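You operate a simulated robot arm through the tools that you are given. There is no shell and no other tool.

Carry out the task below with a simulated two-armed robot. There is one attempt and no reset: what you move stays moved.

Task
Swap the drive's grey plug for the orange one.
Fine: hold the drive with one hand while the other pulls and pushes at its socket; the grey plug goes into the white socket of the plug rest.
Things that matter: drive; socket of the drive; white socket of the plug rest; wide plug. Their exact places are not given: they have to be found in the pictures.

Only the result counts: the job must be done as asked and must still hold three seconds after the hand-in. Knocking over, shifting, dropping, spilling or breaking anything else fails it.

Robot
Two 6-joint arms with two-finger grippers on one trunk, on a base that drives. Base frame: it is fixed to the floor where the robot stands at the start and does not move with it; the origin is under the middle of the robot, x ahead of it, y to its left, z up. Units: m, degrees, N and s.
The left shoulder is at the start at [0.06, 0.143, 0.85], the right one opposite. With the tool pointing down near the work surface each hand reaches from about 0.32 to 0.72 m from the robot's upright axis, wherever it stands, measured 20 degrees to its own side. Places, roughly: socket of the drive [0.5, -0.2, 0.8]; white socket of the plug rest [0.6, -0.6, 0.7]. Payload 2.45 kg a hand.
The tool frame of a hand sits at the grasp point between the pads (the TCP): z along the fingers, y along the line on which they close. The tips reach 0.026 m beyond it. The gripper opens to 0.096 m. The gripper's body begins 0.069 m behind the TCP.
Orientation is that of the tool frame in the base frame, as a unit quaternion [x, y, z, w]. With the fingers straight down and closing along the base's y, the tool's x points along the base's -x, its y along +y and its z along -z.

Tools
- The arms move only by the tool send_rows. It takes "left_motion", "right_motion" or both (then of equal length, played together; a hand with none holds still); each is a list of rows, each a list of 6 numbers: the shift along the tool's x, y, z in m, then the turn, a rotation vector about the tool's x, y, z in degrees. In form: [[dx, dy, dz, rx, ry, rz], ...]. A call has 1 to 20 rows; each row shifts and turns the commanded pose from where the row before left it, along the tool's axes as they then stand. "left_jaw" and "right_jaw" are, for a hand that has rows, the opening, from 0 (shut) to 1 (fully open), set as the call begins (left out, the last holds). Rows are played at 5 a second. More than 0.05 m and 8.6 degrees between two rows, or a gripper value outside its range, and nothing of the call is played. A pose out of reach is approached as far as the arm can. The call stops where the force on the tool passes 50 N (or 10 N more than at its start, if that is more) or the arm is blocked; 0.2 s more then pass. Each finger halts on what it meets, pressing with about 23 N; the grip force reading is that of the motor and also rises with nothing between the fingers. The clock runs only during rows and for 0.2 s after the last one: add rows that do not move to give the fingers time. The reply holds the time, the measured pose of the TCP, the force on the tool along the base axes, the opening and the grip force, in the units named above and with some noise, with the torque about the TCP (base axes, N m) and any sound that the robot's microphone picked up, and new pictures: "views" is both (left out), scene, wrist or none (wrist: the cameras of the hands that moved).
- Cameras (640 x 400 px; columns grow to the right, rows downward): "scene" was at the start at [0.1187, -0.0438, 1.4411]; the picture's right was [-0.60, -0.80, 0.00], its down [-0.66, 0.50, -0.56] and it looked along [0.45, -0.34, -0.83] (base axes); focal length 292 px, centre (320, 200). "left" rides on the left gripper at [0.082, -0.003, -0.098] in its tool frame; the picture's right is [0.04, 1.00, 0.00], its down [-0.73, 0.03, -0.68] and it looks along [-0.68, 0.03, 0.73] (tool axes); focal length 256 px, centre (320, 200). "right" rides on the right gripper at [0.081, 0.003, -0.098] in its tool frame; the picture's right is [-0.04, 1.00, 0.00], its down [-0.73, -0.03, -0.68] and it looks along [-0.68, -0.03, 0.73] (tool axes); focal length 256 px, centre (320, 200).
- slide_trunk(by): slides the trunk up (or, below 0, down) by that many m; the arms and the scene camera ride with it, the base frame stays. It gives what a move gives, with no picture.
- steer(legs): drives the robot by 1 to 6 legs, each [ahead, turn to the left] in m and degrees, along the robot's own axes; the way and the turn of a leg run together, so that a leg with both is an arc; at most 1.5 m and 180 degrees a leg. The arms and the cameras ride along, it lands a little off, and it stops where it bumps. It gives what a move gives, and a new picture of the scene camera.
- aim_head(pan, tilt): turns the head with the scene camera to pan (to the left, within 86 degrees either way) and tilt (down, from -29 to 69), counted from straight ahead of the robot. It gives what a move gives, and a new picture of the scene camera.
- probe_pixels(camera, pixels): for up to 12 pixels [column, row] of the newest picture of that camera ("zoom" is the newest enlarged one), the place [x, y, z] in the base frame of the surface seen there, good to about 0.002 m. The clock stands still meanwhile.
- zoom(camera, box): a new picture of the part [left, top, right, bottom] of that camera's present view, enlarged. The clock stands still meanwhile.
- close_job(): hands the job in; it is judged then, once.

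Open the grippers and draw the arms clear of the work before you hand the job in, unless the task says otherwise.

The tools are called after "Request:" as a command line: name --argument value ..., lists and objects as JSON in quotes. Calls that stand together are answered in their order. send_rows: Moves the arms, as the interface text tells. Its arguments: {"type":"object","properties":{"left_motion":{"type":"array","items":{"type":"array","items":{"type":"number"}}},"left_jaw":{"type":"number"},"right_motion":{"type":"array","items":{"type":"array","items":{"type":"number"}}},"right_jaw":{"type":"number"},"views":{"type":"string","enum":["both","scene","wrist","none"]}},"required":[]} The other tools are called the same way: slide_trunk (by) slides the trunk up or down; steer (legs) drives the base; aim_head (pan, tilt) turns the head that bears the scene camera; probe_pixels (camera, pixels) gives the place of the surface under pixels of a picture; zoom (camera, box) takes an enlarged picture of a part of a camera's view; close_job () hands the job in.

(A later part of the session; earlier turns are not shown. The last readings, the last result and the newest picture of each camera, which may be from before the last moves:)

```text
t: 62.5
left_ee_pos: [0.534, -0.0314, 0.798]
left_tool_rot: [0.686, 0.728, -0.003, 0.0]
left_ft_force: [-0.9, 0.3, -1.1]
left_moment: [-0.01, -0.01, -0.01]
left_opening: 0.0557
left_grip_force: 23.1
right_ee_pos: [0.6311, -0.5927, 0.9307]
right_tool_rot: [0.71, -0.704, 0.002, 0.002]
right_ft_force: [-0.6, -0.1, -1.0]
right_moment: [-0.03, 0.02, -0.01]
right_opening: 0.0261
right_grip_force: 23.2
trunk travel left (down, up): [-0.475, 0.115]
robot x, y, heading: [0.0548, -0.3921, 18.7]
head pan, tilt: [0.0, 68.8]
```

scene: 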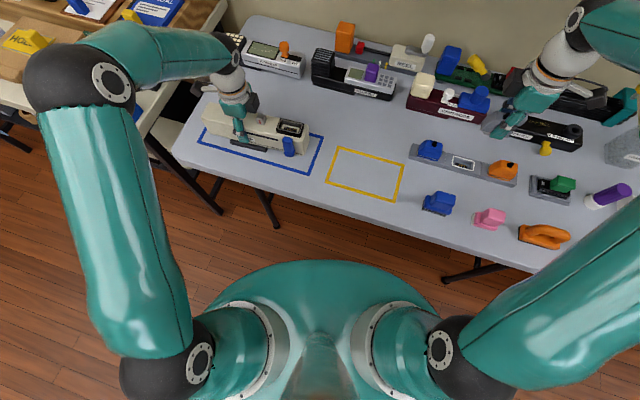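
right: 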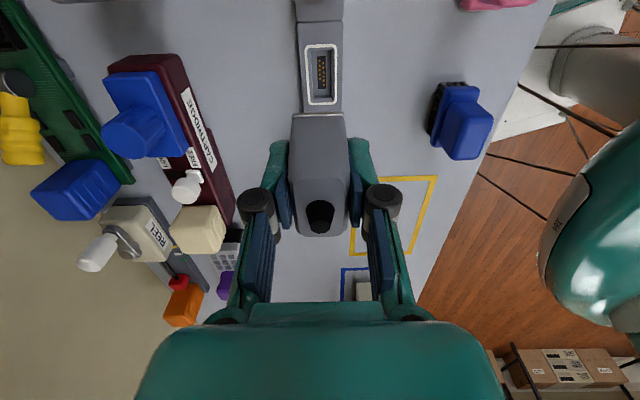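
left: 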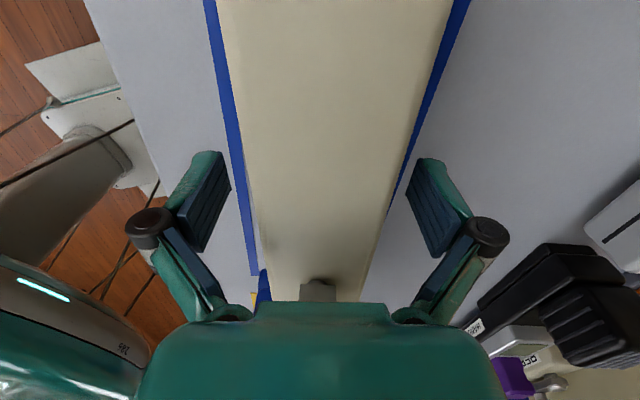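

The right hand is above the white socket, which shows at (320,75) in its view. I'll zoom and probe the white rim and, in the scene view, the now open drive socket.

Request:
zoom --camera "right" --box '[270, 20, 380, 120]'

Request:
probe_pixels --camera "zoom" --pixels '[[216, 100], [412, 98], [228, 328], [402, 324], [230, 110], [398, 108], [240, 315], [390, 312], [310, 200], [165, 360], [440, 350], [160, 20]]'

Request:
zoom --camera "scene" --box '[430, 140, 530, 190]'

Request:
zoom --camera "scene" --box '[255, 105, 325, 165]'

```text
4.00 times, centred on (325, 70) of right
```

zoom: 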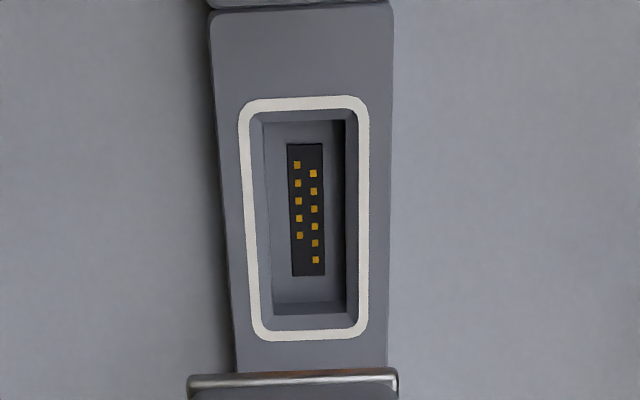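

```text
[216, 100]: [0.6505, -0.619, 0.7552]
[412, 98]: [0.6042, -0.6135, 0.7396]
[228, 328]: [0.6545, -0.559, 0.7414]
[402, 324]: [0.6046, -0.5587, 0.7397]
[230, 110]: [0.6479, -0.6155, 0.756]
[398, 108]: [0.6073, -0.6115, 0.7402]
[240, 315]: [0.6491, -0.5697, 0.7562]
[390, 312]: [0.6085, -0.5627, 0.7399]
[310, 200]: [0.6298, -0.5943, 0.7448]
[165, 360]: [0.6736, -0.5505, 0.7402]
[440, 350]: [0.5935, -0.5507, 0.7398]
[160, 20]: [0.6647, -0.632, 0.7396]
```

```text
6.40 times, centred on (480, 165) of scene
```

zoom: 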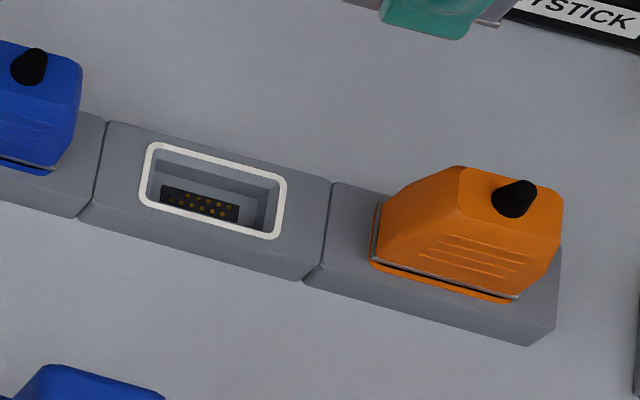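

```text
6.67 times, centred on (290, 135) of scene
```

zoom: 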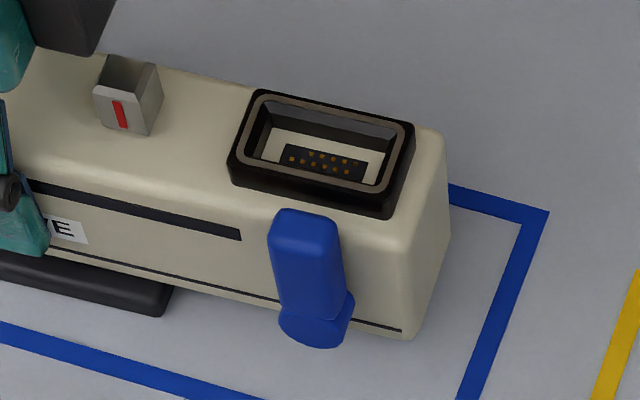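

Both sockets have the same pin layout (5 pins at +x, 6 at −x), so the plug orientation carries over. I probe the drive socket's rim in this zoom.

Request:
probe_pixels --camera "zoom" --pixels '[[260, 95], [408, 125], [383, 190], [241, 155], [258, 89], [414, 121], [388, 216], [231, 180], [325, 155], [242, 148], [380, 183], [330, 108]]'

Request:
zoom --camera "right" --box '[270, 20, 380, 120]'

Request:
probe_pixels --camera "zoom" --pixels '[[246, 110], [362, 108], [258, 328], [360, 325], [243, 220], [364, 220], [304, 102], [310, 334], [263, 120], [345, 120], [274, 300], [348, 300]]'

```text
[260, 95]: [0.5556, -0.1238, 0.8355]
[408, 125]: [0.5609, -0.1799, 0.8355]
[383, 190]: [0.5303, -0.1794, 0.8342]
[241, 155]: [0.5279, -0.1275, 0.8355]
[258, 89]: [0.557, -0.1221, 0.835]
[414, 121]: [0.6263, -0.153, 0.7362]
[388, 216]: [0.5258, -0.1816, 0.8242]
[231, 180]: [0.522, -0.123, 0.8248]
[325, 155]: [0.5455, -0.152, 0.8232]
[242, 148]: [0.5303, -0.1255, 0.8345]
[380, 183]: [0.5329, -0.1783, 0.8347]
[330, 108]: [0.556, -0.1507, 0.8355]
```

```text
4.00 times, centred on (325, 70) of right
```

zoom: 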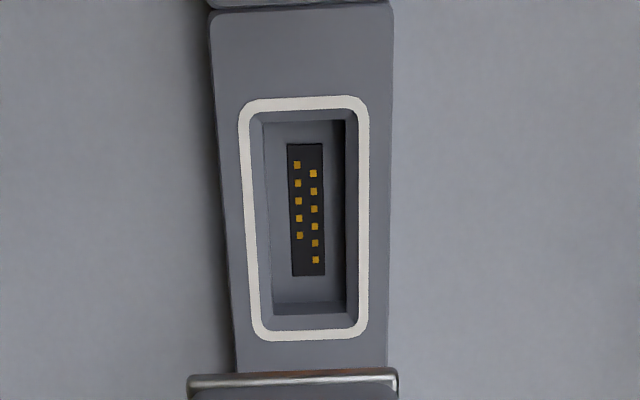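

```text
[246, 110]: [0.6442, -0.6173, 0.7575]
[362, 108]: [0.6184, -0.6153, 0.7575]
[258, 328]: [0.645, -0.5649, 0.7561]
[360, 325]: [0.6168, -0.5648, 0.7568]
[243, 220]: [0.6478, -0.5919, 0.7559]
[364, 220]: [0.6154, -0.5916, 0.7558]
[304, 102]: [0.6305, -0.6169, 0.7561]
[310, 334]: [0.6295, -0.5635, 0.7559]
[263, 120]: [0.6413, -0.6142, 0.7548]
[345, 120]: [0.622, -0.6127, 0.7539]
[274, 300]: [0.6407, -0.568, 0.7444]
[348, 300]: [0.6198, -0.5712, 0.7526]
```

White socket centre ≈[0.6313,−0.5904], rim z 0.7565, yaw ≈0.6°; the seated TCP height should be ≈0.789. I lower to about z 0.83 with a +2 mm y correction and check alignment.

Request:
send_rows --right_motion '[[-0.001, 0, 0.025, 0, 0, 0], [-0.001, 0, 0.025, 0, 0, 0], [0, 0, 0.025, 0, 0, 0], [0, 0, 0.025, 0, 0, 0], [0, 0, 0, 0, 0, 0], [0, 0, 0, 0, 0, 0]]' --views "both"

Request:
zoom --camera "right" --box '[250, 20, 390, 250]'

Request:
zoom --camera "scene" --box '[400, 90, 560, 200]'

```text
t: 63.9
left_ee_pos: [0.5337, -0.0319, 0.7988]
left_tool_rot: [0.686, 0.728, -0.003, 0.0]
left_ft_force: [0.8, 0.1, 0.5]
left_moment: [0.02, 0.1, 0.02]
left_opening: 0.0558
left_grip_force: 23.4
right_ee_pos: [0.6305, -0.5899, 0.8307]
right_tool_rot: [0.71, -0.704, 0.002, 0.001]
right_ft_force: [0.4, 0.0, -0.2]
right_moment: [-0.04, 0.02, -0.02]
right_opening: 0.0264
right_grip_force: 22.8
trunk travel left (down, up): [-0.475, 0.115]
robot x, y, heading: [0.0576, -0.3909, 18.9]
head pan, tilt: [0.0, 68.8]
```

scene: 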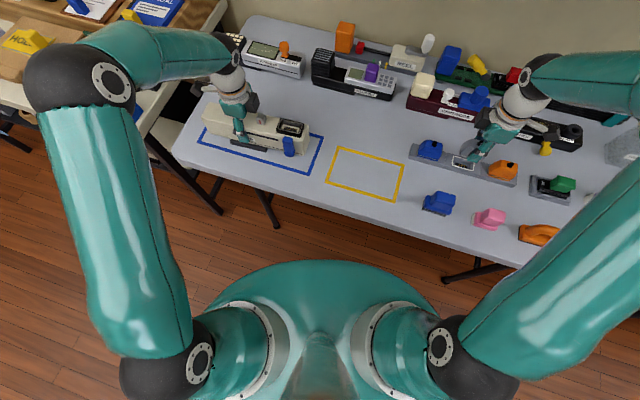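
right: 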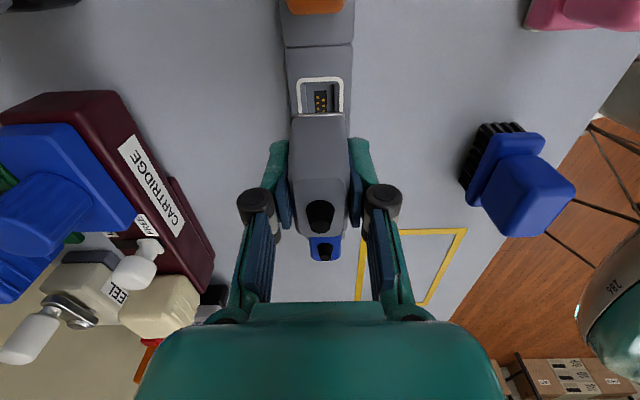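

```text
1.74 times, centred on (320, 135) of right
```

zoom: 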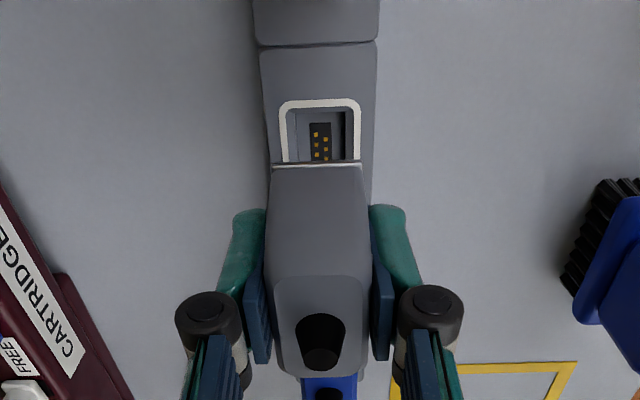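

```text
3.64 times, centred on (480, 145) of scene
```

zoom: 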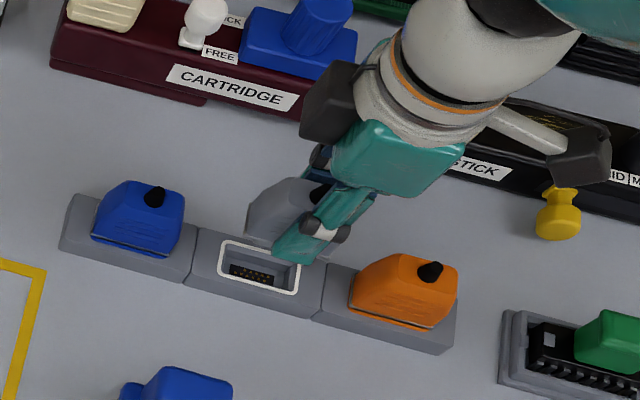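

The plug base (272–362 px) and white rim (278–361 px) line up well. I probe the plug's near base edge and the rim for the y offset.

Request:
zoom --camera "right" --box '[280, 65, 360, 125]'

Request:
probe_pixels --camera "zoom" --pixels '[[310, 396], [200, 396], [430, 396], [320, 110], [150, 200], [460, 200], [310, 390], [320, 104]]'

```text
6.67 times, centred on (320, 95) of right
```

zoom: 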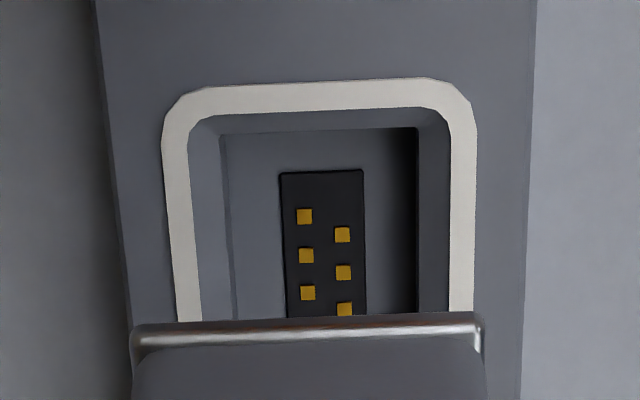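

```text
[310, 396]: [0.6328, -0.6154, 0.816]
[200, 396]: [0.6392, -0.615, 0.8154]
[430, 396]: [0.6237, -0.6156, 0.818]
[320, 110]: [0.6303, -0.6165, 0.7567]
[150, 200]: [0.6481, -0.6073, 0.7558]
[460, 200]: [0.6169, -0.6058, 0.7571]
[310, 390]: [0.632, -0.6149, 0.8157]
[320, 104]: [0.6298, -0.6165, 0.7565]
```

Yaw matches; the socket sits ≈1 mm toward tool +y (−x) relative to the plug. I correct by 1 mm and lower to z≈0.808 for a last check.

Request:
send_rows --right_motion '[[0, 0.001, 0.008, 0, 0, 0], [0, 0, 0.008, 0, 0, 0], [0, 0, 0.0065, 0, 0, 0], [0, 0, 0, 0, 0, 0], [0, 0, 0, 0, 0, 0]]' --views "wrist"

Request:
zoom --camera "right" --box '[280, 65, 360, 125]'

Request:
zoom --camera "scene" --box '[440, 120, 520, 190]'

```text
t: 65.1
left_ee_pos: [0.5343, -0.0326, 0.7989]
left_tool_rot: [0.687, 0.727, -0.003, 0.001]
left_ft_force: [0.5, 0.1, 0.4]
left_moment: [0.0, -0.04, 0.07]
left_opening: 0.0559
left_grip_force: 22.9
right_ee_pos: [0.6286, -0.5904, 0.8089]
right_tool_rot: [0.71, -0.704, 0.001, 0.001]
right_ft_force: [0.0, -0.8, -0.6]
right_moment: [-0.01, 0.0, 0.0]
right_opening: 0.0261
right_grip_force: 23.1
trunk travel left (down, up): [-0.475, 0.115]
robot x, y, heading: [0.0533, -0.3893, 18.8]
head pan, tilt: [0.0, 68.8]
```

right: 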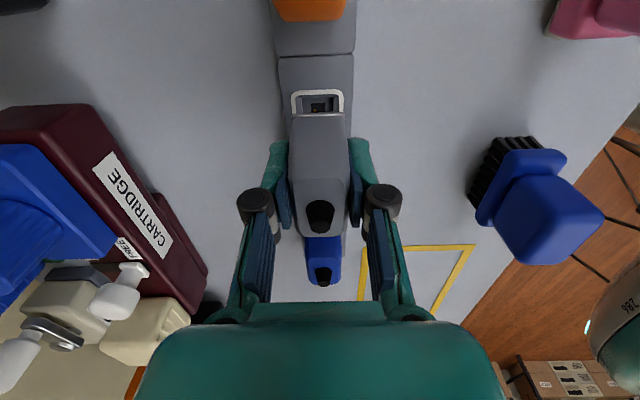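

```text
6.67 times, centred on (320, 95) of right
```

zoom: 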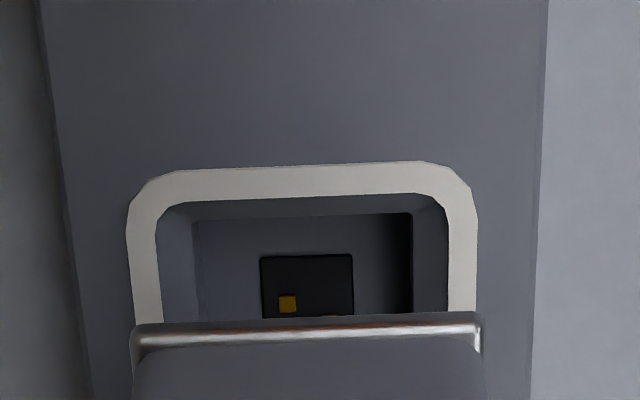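

```text
5.71 times, centred on (480, 155) of scene
```

zoom: 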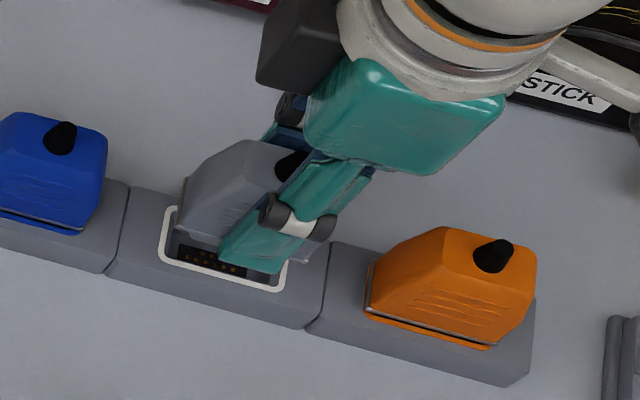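

Now the rim centre reads ≈0.9 mm to the other side, so the hand may still be settling. I wait a moment and take the same zoom again.

Request:
send_rows --right_motion '[[0, 0, 0, 0, 0, 0], [0, 0, 0, 0, 0, 0], [0, 0, 0, 0, 0, 0]]' --views "none"

Request:
zoom --camera "right" --box '[280, 65, 360, 125]'

```text
t: 65.9
left_ee_pos: [0.5341, -0.0326, 0.7989]
left_tool_rot: [0.687, 0.726, -0.003, 0.001]
left_ft_force: [0.6, 0.6, 0.3]
left_moment: [-0.08, -0.01, 0.03]
left_opening: 0.056
left_grip_force: 23.3
right_ee_pos: [0.6288, -0.5904, 0.8068]
right_tool_rot: [0.71, -0.704, 0.001, 0.002]
right_ft_force: [-0.3, 0.6, -1.0]
right_moment: [-0.02, -0.01, 0.02]
right_opening: 0.0263
right_grip_force: 23.6
trunk travel left (down, up): [-0.475, 0.115]
robot x, y, heading: [0.0553, -0.391, 18.6]
head pan, tilt: [0.0, 68.8]
```

```text
6.67 times, centred on (320, 95) of right
```

zoom: 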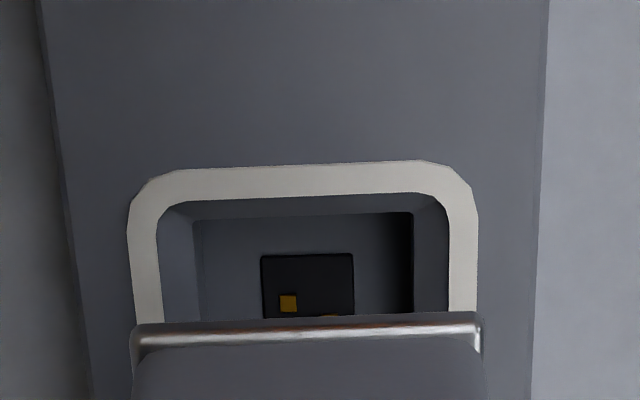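

The reading is stable: the socket is now ≈0.65 mm toward +x of the plug. I nudge tool −y by 0.65 mm and look again.

Request:
send_rows --right_motion '[[0, -0.00065, 0, 0, 0, 0], [0, 0, 0, 0, 0, 0], [0, 0, 0, 0, 0, 0]]' --views "none"

Request:
zoom --camera "right" --box '[280, 65, 360, 125]'

Request:
probe_pixels --camera "zoom" --pixels '[[310, 332], [310, 345], [310, 180], [145, 250], [462, 250], [300, 165], [140, 332], [475, 332]]'

```text
t: 66.7
left_ee_pos: [0.5348, -0.032, 0.7988]
left_tool_rot: [0.687, 0.727, -0.003, 0.001]
left_ft_force: [1.4, 0.5, 0.3]
left_moment: [-0.07, -0.08, 0.05]
left_opening: 0.0556
left_grip_force: 23.0
right_ee_pos: [0.6299, -0.5907, 0.8087]
right_tool_rot: [0.71, -0.704, 0.001, 0.001]
right_ft_force: [0.4, -0.6, -1.1]
right_moment: [-0.02, -0.02, 0.01]
right_opening: 0.0263
right_grip_force: 23.0
trunk travel left (down, up): [-0.475, 0.115]
robot x, y, heading: [0.0531, -0.393, 18.8]
head pan, tilt: [0.0, 68.8]
```

```text
6.67 times, centred on (320, 95) of right
```

zoom: 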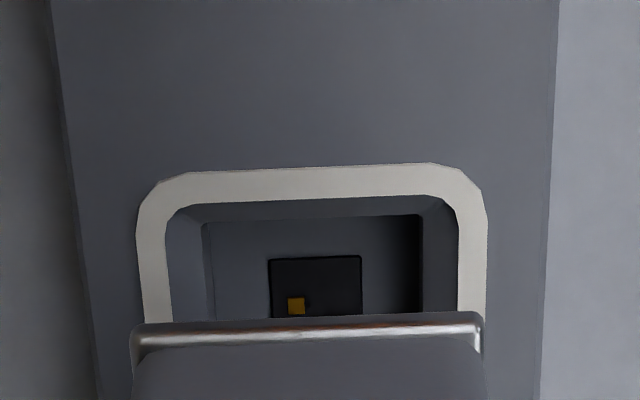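

```text
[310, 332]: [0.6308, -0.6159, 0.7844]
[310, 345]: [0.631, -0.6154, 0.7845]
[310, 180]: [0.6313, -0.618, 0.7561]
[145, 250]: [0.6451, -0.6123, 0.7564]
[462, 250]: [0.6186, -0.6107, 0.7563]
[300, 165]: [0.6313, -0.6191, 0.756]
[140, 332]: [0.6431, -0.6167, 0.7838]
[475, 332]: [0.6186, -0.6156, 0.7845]
```

Alignment is now within ~0.2 mm in x and ~0.5 mm in y. I push down gently in 2 mm steps toward the seated height ≈0.789.

Request:
send_rows --right_motion '[[0, 0, 0.002, 0, 0, 0], [0, 0, 0.002, 0, 0, 0], [0, 0, 0.002, 0, 0, 0], [0, 0, 0.002, 0, 0, 0], [0, 0, 0.002, 0, 0, 0], [0, 0, 0.002, 0, 0, 0]]' --views "wrist"

Request:
zoom --camera "right" --box '[280, 65, 360, 125]'

```text
t: 68.1
left_ee_pos: [0.5328, -0.031, 0.7985]
left_tool_rot: [0.686, 0.728, -0.003, 0.001]
left_ft_force: [1.2, 0.5, 0.5]
left_moment: [-0.01, -0.03, 0.03]
left_opening: 0.0557
left_grip_force: 22.9
right_ee_pos: [0.63, -0.5924, 0.7978]
right_tool_rot: [0.71, -0.704, 0.002, 0.001]
right_ft_force: [0.0, 0.1, -1.3]
right_moment: [-0.02, -0.03, 0.03]
right_opening: 0.0261
right_grip_force: 22.5
trunk travel left (down, up): [-0.475, 0.115]
robot x, y, heading: [0.0561, -0.3952, 18.8]
head pan, tilt: [0.0, 68.8]
```

right: 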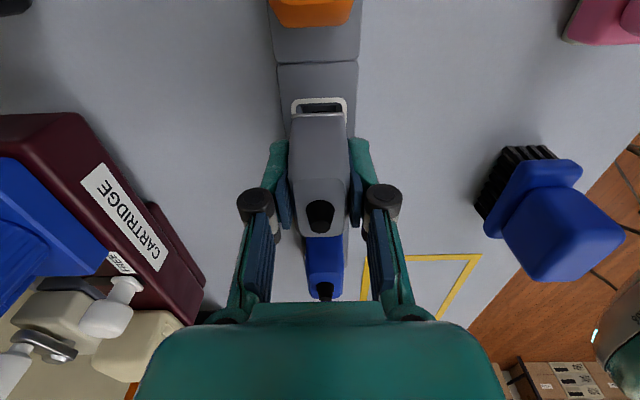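

```text
6.67 times, centred on (320, 95) of right
```

zoom: 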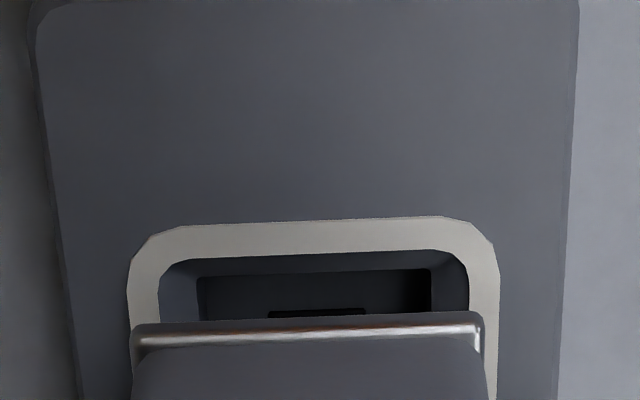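

No contact yet at z≈0.797 and the lateral alignment holds. I check the y alignment again with probes.

Request:
probe_pixels --camera "zoom" --pixels '[[310, 332], [250, 340], [380, 345], [310, 235], [310, 222], [400, 235], [200, 245], [310, 248]]'

```text
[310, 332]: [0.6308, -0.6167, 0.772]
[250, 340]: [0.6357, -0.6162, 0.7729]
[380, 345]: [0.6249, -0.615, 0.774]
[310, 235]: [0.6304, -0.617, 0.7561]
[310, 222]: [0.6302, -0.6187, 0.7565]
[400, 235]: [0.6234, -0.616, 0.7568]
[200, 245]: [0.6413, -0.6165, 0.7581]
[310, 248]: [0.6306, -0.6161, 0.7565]
```

The plug centre is at y≈−0.5907, matching the socket. I continue pushing in 2 mm steps.

Request:
send_rows --right_motion '[[0, 0, 0.002, 0, 0, 0], [0, 0, 0.002, 0, 0, 0], [0, 0, 0.002, 0, 0, 0], [0, 0, 0.002, 0, 0, 0]]' --views "wrist"

Request:
zoom --camera "right" --box '[280, 65, 360, 125]'

```text
t: 69.1
left_ee_pos: [0.5327, -0.0322, 0.7983]
left_tool_rot: [0.686, 0.727, -0.002, 0.001]
left_ft_force: [-0.5, 0.6, 0.1]
left_moment: [0.23, -0.05, 0.01]
left_opening: 0.0557
left_grip_force: 23.4
right_ee_pos: [0.6299, -0.5895, 0.7899]
right_tool_rot: [0.71, -0.704, 0.003, 0.0]
right_ft_force: [1.3, -1.0, 16.6]
right_moment: [0.01, -0.01, 0.02]
right_opening: 0.0264
right_grip_force: 23.4
trunk travel left (down, up): [-0.475, 0.115]
robot x, y, heading: [0.056, -0.3943, 18.6]
head pan, tilt: [0.0, 68.8]
```

right: 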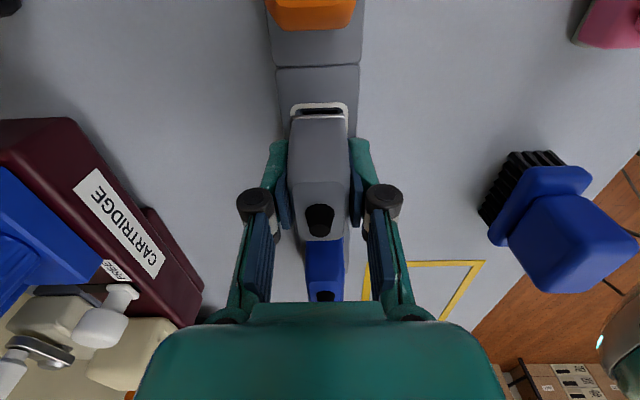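

```text
6.67 times, centred on (320, 95) of right
```

zoom: 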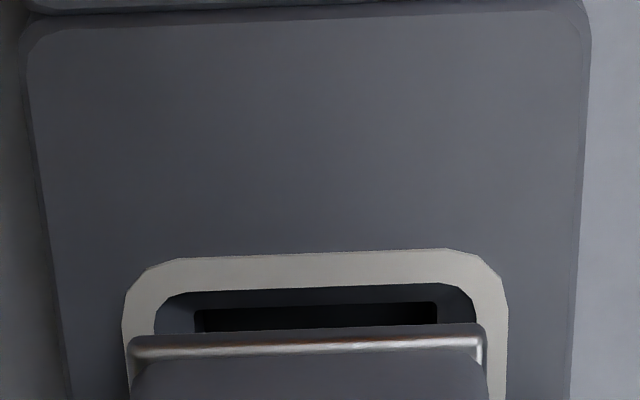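

Contact: 16.6 N at z≈0.790, with the plug still ~6 mm above its seat. I look from the scene camera to see whether the tongue has entered.

Request:
zoom --camera "scene" --box '[445, 135, 505, 185]'

Request:
zoom --camera "right" --box '[270, 90, 370, 160]'

```text
8.00 times, centred on (475, 160) of scene
```

zoom: 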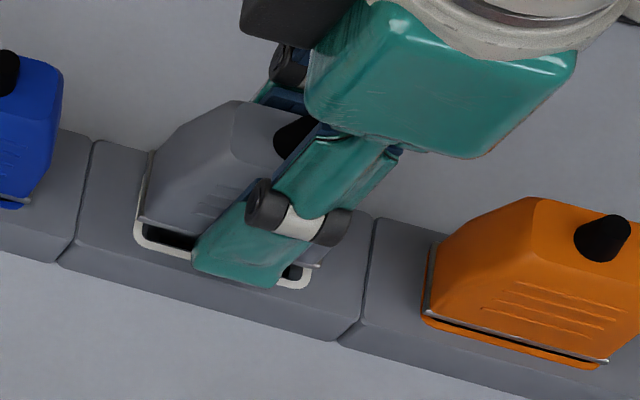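

```text
5.71 times, centred on (320, 125) of right
```

zoom: 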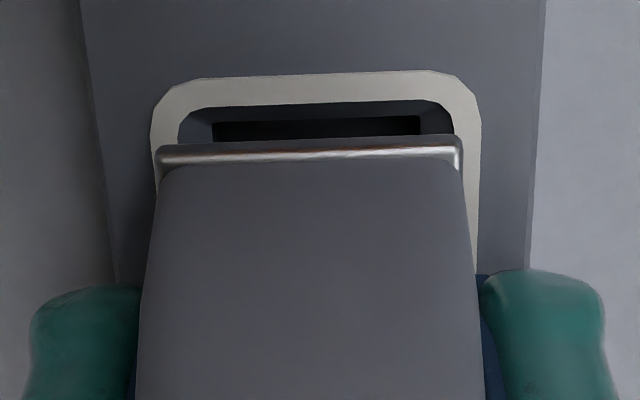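

Plug and rim look aligned, so this is likely insertion friction. I push a few more millimetres in 1 mm steps, watching the force and the sounds.

Request:
send_rows --right_motion '[[0, 0, 0.001, 0, 0, 0], [0, 0, 0.001, 0, 0, 0], [0, 0, 0.001, 0, 0, 0]]' --views "wrist"

Request:
zoom --camera "right" --box '[270, 90, 370, 160]'

```text
t: 69.9
left_ee_pos: [0.5325, -0.0311, 0.7989]
left_tool_rot: [0.687, 0.727, -0.003, 0.001]
left_ft_force: [-0.4, -0.6, 0.8]
left_moment: [0.18, -0.01, 0.0]
left_opening: 0.0562
left_grip_force: 23.5
right_ee_pos: [0.6293, -0.5916, 0.7861]
right_tool_rot: [0.71, -0.704, 0.003, 0.001]
right_ft_force: [7.5, -0.7, 16.5]
right_moment: [-0.02, -0.14, 0.01]
right_opening: 0.0258
right_grip_force: 23.8
trunk travel left (down, up): [-0.475, 0.115]
robot x, y, heading: [0.0533, -0.3879, 18.9]
head pan, tilt: [0.0, 68.8]
```

right: 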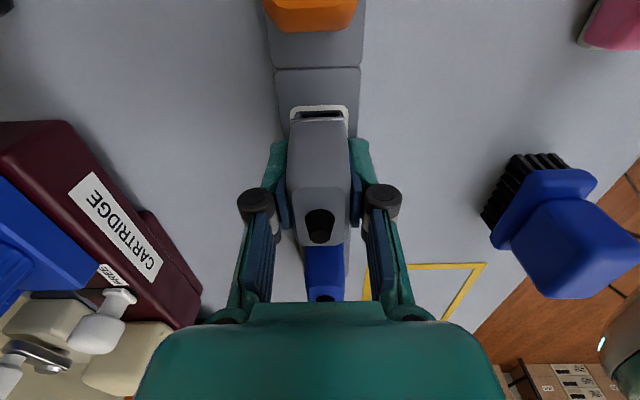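

```text
5.71 times, centred on (320, 125) of right
```

zoom: 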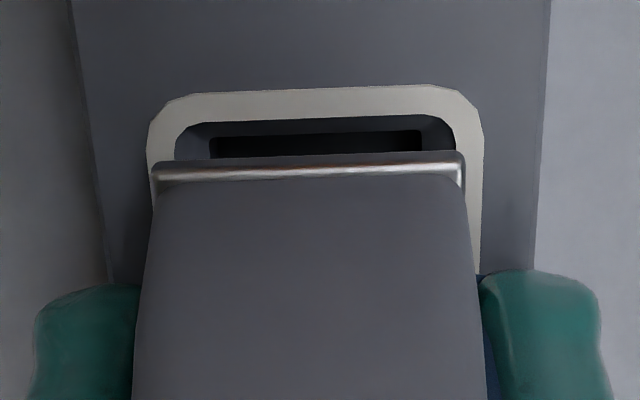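

The plug slips in the grip at ~16.5 N and a lateral force of +7.5 N in x has appeared, so it isn't entering cleanly. I lift 5 mm to relieve it and re-examine the alignment.

Request:
send_rows --right_motion '[[0, 0, -0.002, 0, 0, 0], [0, 0, -0.003, 0, 0, 0], [0, 0, -0.003, 0, 0, 0], [0, 0, 0, 0, 0, 0]]' --views "wrist"

Request:
zoom --camera "right" --box '[270, 70, 370, 140]'

Request:
zoom --camera "scene" --box '[445, 135, 505, 185]'

```text
t: 70.9
left_ee_pos: [0.5339, -0.0326, 0.7973]
left_tool_rot: [0.686, 0.727, -0.002, 0.001]
left_ft_force: [1.6, 1.6, 0.3]
left_moment: [-0.02, 0.14, 0.01]
left_opening: 0.0561
left_grip_force: 22.6
right_ee_pos: [0.629, -0.591, 0.7924]
right_tool_rot: [0.711, -0.704, 0.001, 0.001]
right_ft_force: [-0.1, 0.3, -0.7]
right_moment: [-0.06, 0.03, -0.01]
right_opening: 0.0257
right_grip_force: 22.7
trunk travel left (down, up): [-0.475, 0.115]
robot x, y, heading: [0.0572, -0.3916, 18.5]
head pan, tilt: [0.0, 68.8]
```

right: 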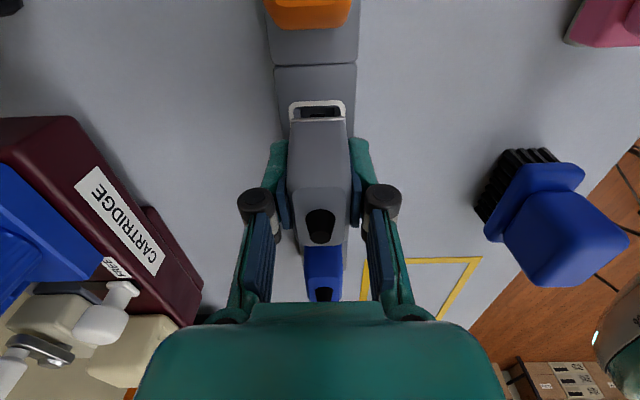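

```text
5.71 times, centred on (320, 105) of right
```

zoom: 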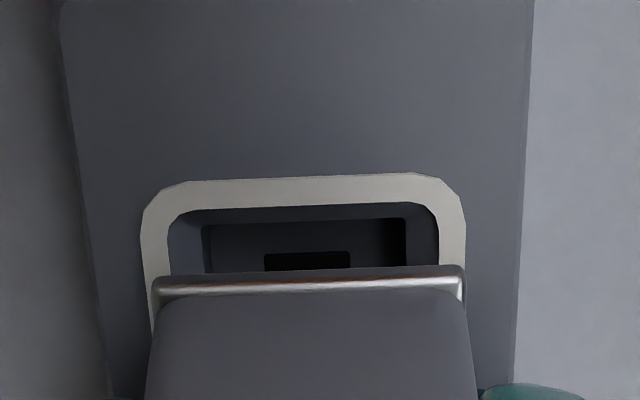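

```text
8.00 times, centred on (475, 160) of scene
```

zoom: 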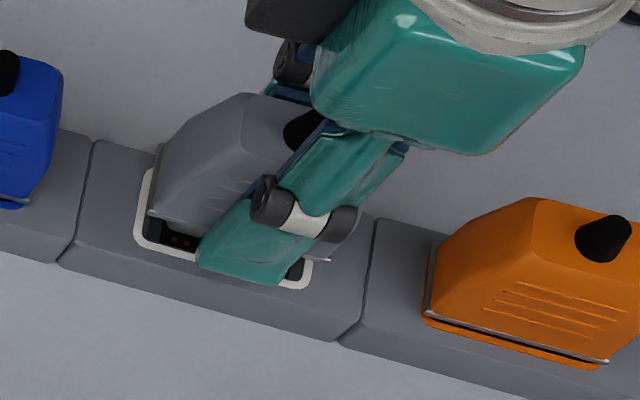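

The plug is now ≈0.8 mm too far toward −x, consistent with the side force. I probe once more for y, then correct.

Request:
zoom --camera "right" --box '[270, 70, 370, 140]'

Request:
probe_pixels --camera "zoom" --pixels '[[310, 288], [310, 275], [310, 300], [300, 180], [300, 195], [153, 240], [452, 240], [170, 288], [450, 283], [220, 285], [400, 283], [308, 262]]'

```text
5.71 times, centred on (320, 105) of right
```

zoom: 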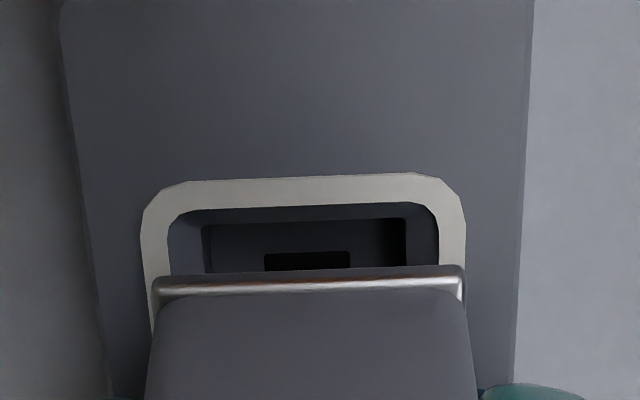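

```text
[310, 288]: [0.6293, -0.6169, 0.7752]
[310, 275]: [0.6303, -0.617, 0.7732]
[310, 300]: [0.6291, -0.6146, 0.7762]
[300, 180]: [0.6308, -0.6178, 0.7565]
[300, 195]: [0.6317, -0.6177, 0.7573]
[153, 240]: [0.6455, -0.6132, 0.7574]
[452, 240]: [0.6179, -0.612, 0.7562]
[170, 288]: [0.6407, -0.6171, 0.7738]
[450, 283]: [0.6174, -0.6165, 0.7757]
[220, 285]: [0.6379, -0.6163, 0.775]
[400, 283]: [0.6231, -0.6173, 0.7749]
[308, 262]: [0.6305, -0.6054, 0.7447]
```

y is aligned (plug centre ≈−0.590); x needs ≈0.8 mm toward +x. I correct and check before pressing again.

Request:
send_rows --right_motion '[[0, -0.0008, 0, 0, 0, 0], [0, 0, 0, 0, 0, 0], [0, 0, 0, 0, 0, 0]]' --views "none"

Request:
zoom --camera "right" --box '[270, 70, 370, 140]'

```text
t: 71.7
left_ee_pos: [0.533, -0.0324, 0.7985]
left_tool_rot: [0.686, 0.727, -0.004, 0.0]
left_ft_force: [1.1, 1.9, 0.7]
left_moment: [-0.07, -0.01, 0.07]
left_opening: 0.0557
left_grip_force: 22.8
right_ee_pos: [0.6303, -0.5908, 0.7938]
right_tool_rot: [0.71, -0.704, 0.001, 0.001]
right_ft_force: [-0.1, -0.1, -0.9]
right_moment: [0.01, 0.01, -0.04]
right_opening: 0.0258
right_grip_force: 22.8
trunk travel left (down, up): [-0.475, 0.115]
robot x, y, heading: [0.0521, -0.3935, 18.7]
head pan, tilt: [0.0, 68.8]
```

```text
5.71 times, centred on (320, 105) of right
```

zoom: 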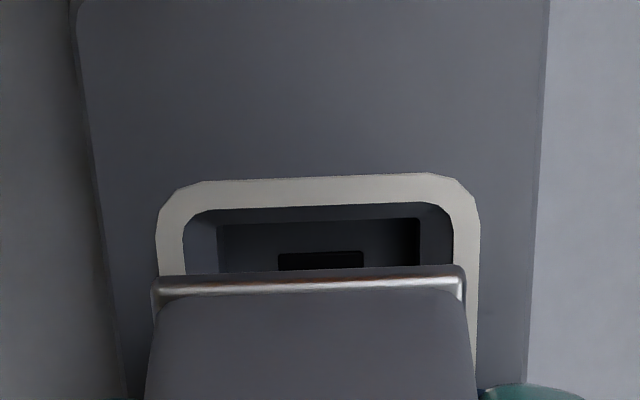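

Slight overshoot: the socket is now ≈0.45 mm toward −x of the plug. I correct by 0.4 mm and check again.

Request:
send_rows --right_motion '[[0, 0.0004, 0, 0, 0, 0], [0, 0, 0, 0, 0, 0], [0, 0, 0, 0, 0, 0]]' --views "none"

Request:
zoom --camera "right" --box '[270, 70, 370, 140]'

```text
t: 72.5
left_ee_pos: [0.5343, -0.0327, 0.7998]
left_tool_rot: [0.686, 0.727, -0.003, 0.001]
left_ft_force: [1.5, 1.7, -0.9]
left_moment: [-0.02, -0.05, 0.07]
left_opening: 0.0559
left_grip_force: 23.7
right_ee_pos: [0.6307, -0.5911, 0.7936]
right_tool_rot: [0.711, -0.704, 0.001, 0.0]
right_ft_force: [0.1, -0.1, -1.1]
right_moment: [0.03, 0.02, 0.02]
right_opening: 0.0259
right_grip_force: 22.8
trunk travel left (down, up): [-0.475, 0.115]
robot x, y, heading: [0.0546, -0.3935, 19.0]
head pan, tilt: [0.0, 68.8]
```

```text
5.71 times, centred on (320, 105) of right
```

zoom: 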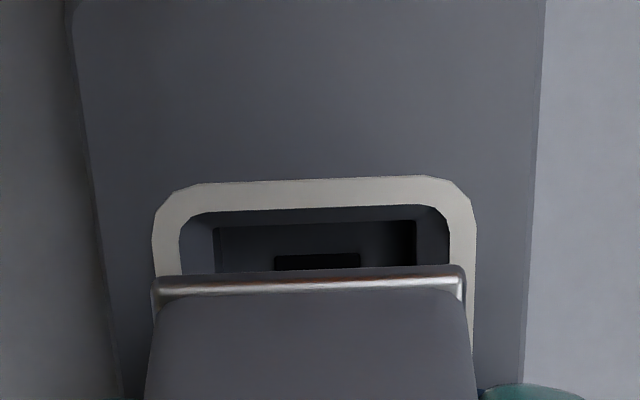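

x is now aligned within 0.15 mm. I verify the y alignment at the plug's +y end from the scene camera.

Request:
zoom --camera "scene" --box '[450, 140, 500, 180]'

Request:
probe_pixels --camera "zoom" --pixels '[[110, 250], [118, 255], [95, 260], [150, 275], [180, 250], [90, 200], [105, 300], [130, 240], [390, 300], [380, 330], [160, 240], [200, 200]]'

```text
10.00 times, centred on (475, 160) of scene
```

zoom: 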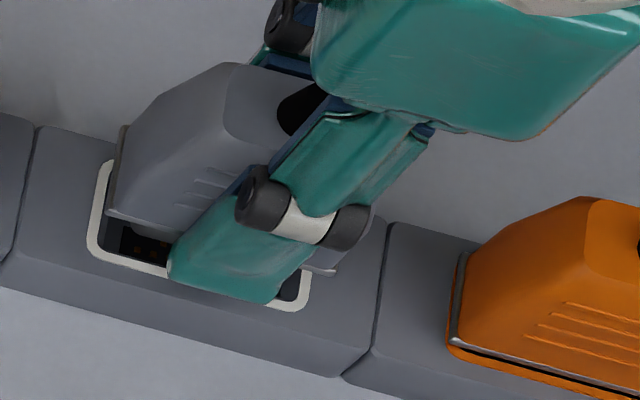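

```text
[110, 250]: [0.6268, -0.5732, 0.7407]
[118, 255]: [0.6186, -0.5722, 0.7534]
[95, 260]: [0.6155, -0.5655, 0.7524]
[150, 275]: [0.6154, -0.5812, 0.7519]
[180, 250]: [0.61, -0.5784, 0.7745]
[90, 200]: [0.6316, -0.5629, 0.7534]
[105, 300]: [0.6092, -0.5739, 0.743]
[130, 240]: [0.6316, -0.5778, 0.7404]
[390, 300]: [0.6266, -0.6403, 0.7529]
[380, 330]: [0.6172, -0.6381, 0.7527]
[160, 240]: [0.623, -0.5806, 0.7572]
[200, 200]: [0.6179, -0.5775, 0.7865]
```

I probe the silver flange corners directly: left (110,213), front middle (140,225), right (333,271).

Request:
probe_pixels --camera "zoom" --pixels '[[110, 213], [115, 205], [140, 226], [155, 230], [333, 270], [325, 268], [120, 150], [112, 190], [308, 285], [305, 295], [100, 175], [92, 240]]'

```text
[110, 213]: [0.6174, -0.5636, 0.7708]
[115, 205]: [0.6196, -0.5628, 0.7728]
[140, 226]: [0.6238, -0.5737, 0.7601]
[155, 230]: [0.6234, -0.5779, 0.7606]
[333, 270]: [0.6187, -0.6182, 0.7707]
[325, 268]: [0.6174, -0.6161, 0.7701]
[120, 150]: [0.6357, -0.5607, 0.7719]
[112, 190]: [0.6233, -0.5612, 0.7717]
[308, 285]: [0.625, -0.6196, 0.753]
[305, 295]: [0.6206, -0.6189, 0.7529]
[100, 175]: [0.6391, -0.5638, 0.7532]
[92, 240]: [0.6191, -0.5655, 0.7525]
```

The flange spans y −0.561…−0.6178 while the rim spans −0.563…−0.6193, so the plug is ≈1.5 mm too far +y. I shift tool +x by 1.4 mm and check.

Request:
send_rows --right_motion '[[0.0014, 0, 0, 0, 0, 0], [0, 0, 0, 0, 0, 0], [0, 0, 0, 0, 0, 0]]' --views "none"

Request:
zoom --camera "right" --box '[270, 70, 370, 140]'

Request:
probe_pixels --camera "zoom" --pixels '[[310, 288], [220, 285], [400, 283], [300, 185], [300, 178], [380, 180], [220, 190], [310, 278]]'

Request:
zoom --camera "scene" --box '[450, 140, 500, 180]'

Request:
probe_pixels --camera "zoom" --pixels '[[110, 213], [112, 190], [120, 150], [333, 272], [340, 273], [88, 240], [95, 190], [305, 295], [310, 285], [312, 280], [140, 228], [300, 305]]'

```text
t: 73.3
left_ee_pos: [0.5342, -0.0317, 0.7988]
left_tool_rot: [0.687, 0.727, -0.003, 0.001]
left_ft_force: [1.2, -0.2, 0.9]
left_moment: [-0.05, -0.02, 0.01]
left_opening: 0.0558
left_grip_force: 22.8
right_ee_pos: [0.6298, -0.592, 0.7932]
right_tool_rot: [0.71, -0.704, 0.001, 0.001]
right_ft_force: [-0.9, 0.5, -0.4]
right_moment: [-0.04, -0.01, -0.04]
right_opening: 0.0257
right_grip_force: 23.0
trunk travel left (down, up): [-0.475, 0.115]
robot x, y, heading: [0.0569, -0.3902, 18.9]
head pan, tilt: [0.0, 68.8]
```

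```text
5.71 times, centred on (320, 105) of right
```

zoom: 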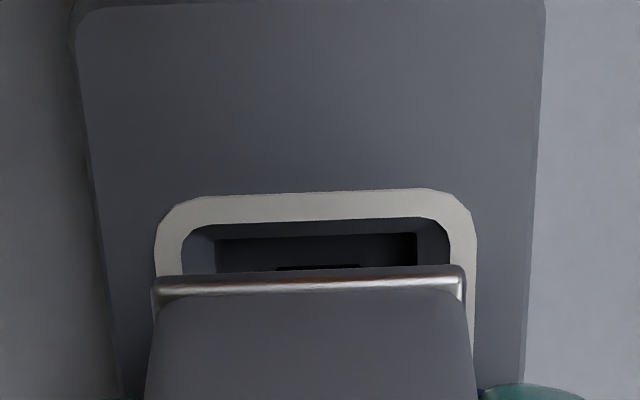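

```text
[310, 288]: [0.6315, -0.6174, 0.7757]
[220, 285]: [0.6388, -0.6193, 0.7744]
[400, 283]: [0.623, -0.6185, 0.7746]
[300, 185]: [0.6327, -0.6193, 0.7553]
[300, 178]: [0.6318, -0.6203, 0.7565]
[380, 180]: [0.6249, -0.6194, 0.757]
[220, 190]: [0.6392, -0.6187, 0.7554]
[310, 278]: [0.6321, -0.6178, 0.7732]
```

```text
10.00 times, centred on (475, 160) of scene
```

zoom: 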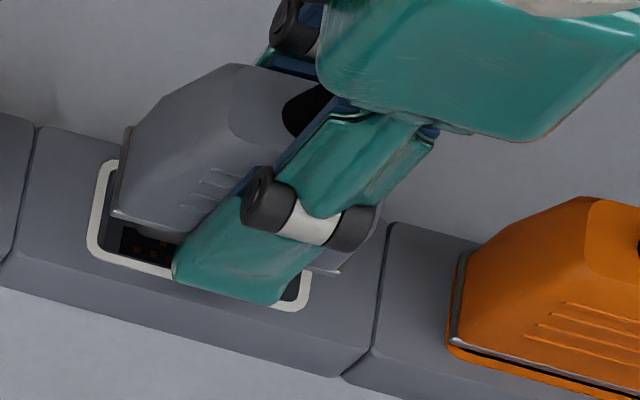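

```text
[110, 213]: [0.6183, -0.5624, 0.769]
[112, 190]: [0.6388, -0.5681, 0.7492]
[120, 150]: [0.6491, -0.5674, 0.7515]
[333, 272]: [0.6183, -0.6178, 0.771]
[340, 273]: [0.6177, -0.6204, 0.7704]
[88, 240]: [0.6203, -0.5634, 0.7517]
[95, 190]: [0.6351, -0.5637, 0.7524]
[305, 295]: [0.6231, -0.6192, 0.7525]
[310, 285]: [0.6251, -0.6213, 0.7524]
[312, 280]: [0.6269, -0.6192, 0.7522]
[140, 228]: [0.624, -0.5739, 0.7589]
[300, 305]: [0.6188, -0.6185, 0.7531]
```

Now flange and rim agree in y within ~0.6 mm. I press down in 1 mm steps and watch the force.

Request:
send_rows --right_motion '[[0, 0, 0.001, 0, 0, 0], [0, 0, 0.001, 0, 0, 0], [0, 0, 0.001, 0, 0, 0], [0, 0, 0.001, 0, 0, 0], [0, 0, 0.001, 0, 0, 0], [0, 0, 0.001, 0, 0, 0]]' --views "none"

Request:
zoom --camera "right" --box '[270, 70, 370, 140]'

Request:
zoom --camera "scene" --box '[450, 140, 500, 180]'

```text
t: 74.7
left_ee_pos: [0.5341, -0.0313, 0.7988]
left_tool_rot: [0.686, 0.728, -0.003, 0.001]
left_ft_force: [0.9, 0.7, 0.2]
left_moment: [-0.01, -0.06, 0.06]
left_opening: 0.0557
left_grip_force: 23.0
right_ee_pos: [0.63, -0.5924, 0.7879]
right_tool_rot: [0.71, -0.704, 0.001, 0.001]
right_ft_force: [0.2, 0.1, -0.8]
right_moment: [0.0, 0.0, 0.04]
right_opening: 0.026
right_grip_force: 23.6
trunk travel left (down, up): [-0.475, 0.115]
robot x, y, heading: [0.0546, -0.388, 18.8]
head pan, tilt: [0.0, 68.8]
```

```text
5.71 times, centred on (320, 105) of right
```

zoom: 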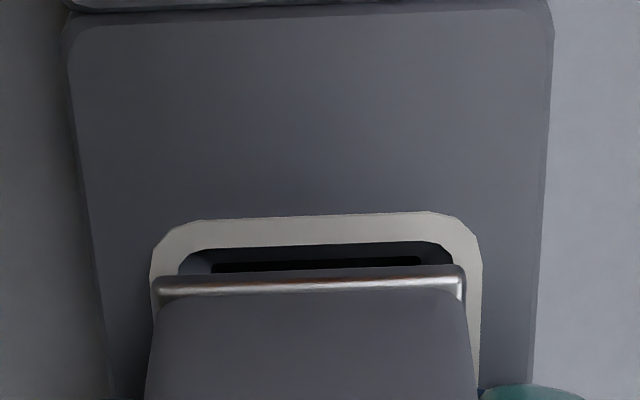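

```text
10.00 times, centred on (475, 160) of scene
```

zoom: 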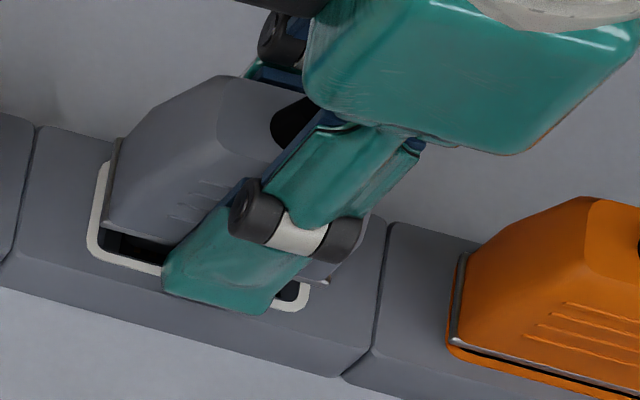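

Still no contact at z 0.788. I continue 4 mm further (fingertips will still be clear of the rest top).

Request:
send_rows --right_motion '[[0, 0, 0.001, 0, 0, 0], [0, 0, 0.001, 0, 0, 0], [0, 0, 0.001, 0, 0, 0]]' --views "none"

Request:
zoom --camera "right" --box '[270, 70, 370, 140]'

```text
t: 75.5
left_ee_pos: [0.5337, -0.0318, 0.7983]
left_tool_rot: [0.686, 0.727, -0.003, 0.0]
left_ft_force: [1.0, 0.5, -0.6]
left_moment: [0.05, -0.08, 0.09]
left_opening: 0.0557
left_grip_force: 22.9
right_ee_pos: [0.6307, -0.5917, 0.7841]
right_tool_rot: [0.71, -0.704, 0.001, 0.001]
right_ft_force: [-0.9, -2.6, 0.6]
right_moment: [-0.08, 0.0, 0.03]
right_opening: 0.0258
right_grip_force: 23.1
trunk travel left (down, up): [-0.475, 0.115]
robot x, y, heading: [0.0528, -0.3956, 18.6]
head pan, tilt: [0.0, 68.8]
```

```text
5.71 times, centred on (320, 105) of right
```

zoom: 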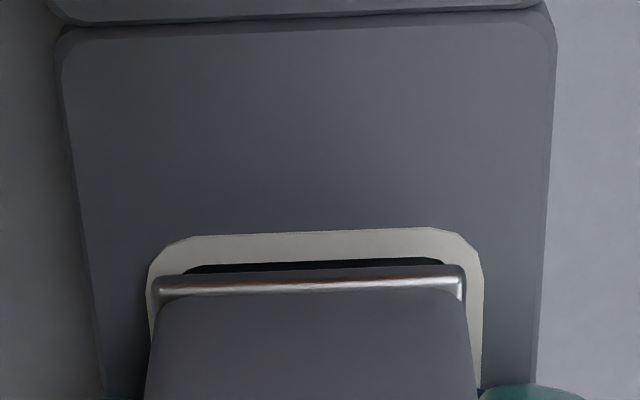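

The plug is past the earlier stop (0.784) with almost no vertical force, only −2.6 N in y. I shift 0.5 mm toward −y and go 1 mm deeper before re-gripping higher.

Request:
send_rows --right_motion '[[0.0005, 0, 0.0005, 0, 0, 0], [0, 0, 0.0005, 0, 0, 0], [0, 0, 0, 0, 0, 0]]' --views "wrist"

Request:
zoom --camera "scene" --box '[450, 140, 500, 180]'

```text
t: 76.3
left_ee_pos: [0.5339, -0.0308, 0.7978]
left_tool_rot: [0.686, 0.727, -0.003, 0.0]
left_ft_force: [1.6, 0.4, -0.1]
left_moment: [0.04, -0.05, 0.02]
left_opening: 0.0557
left_grip_force: 23.0
right_ee_pos: [0.6301, -0.5924, 0.7835]
right_tool_rot: [0.71, -0.704, 0.001, 0.002]
right_ft_force: [-1.6, -0.6, 1.0]
right_moment: [-0.07, 0.01, -0.01]
right_opening: 0.0254
right_grip_force: 22.7
trunk travel left (down, up): [-0.475, 0.115]
robot x, y, heading: [0.0543, -0.3893, 18.8]
head pan, tilt: [0.0, 68.8]
```

right: 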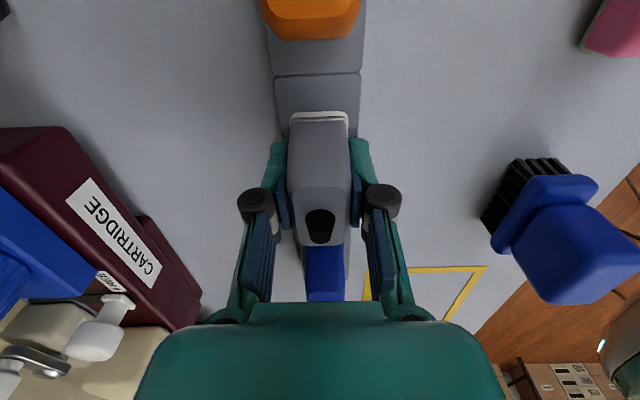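

```text
10.00 times, centred on (475, 160) of scene
```

zoom: 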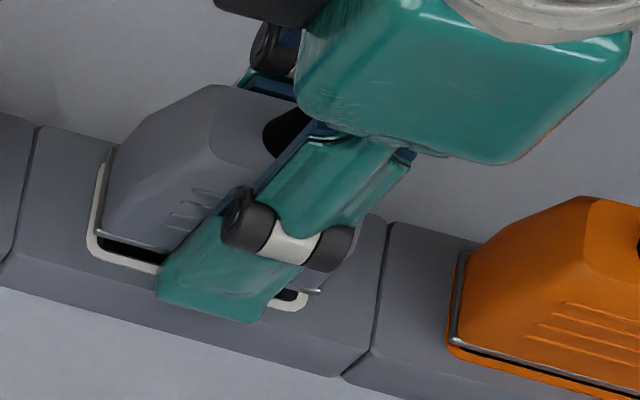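

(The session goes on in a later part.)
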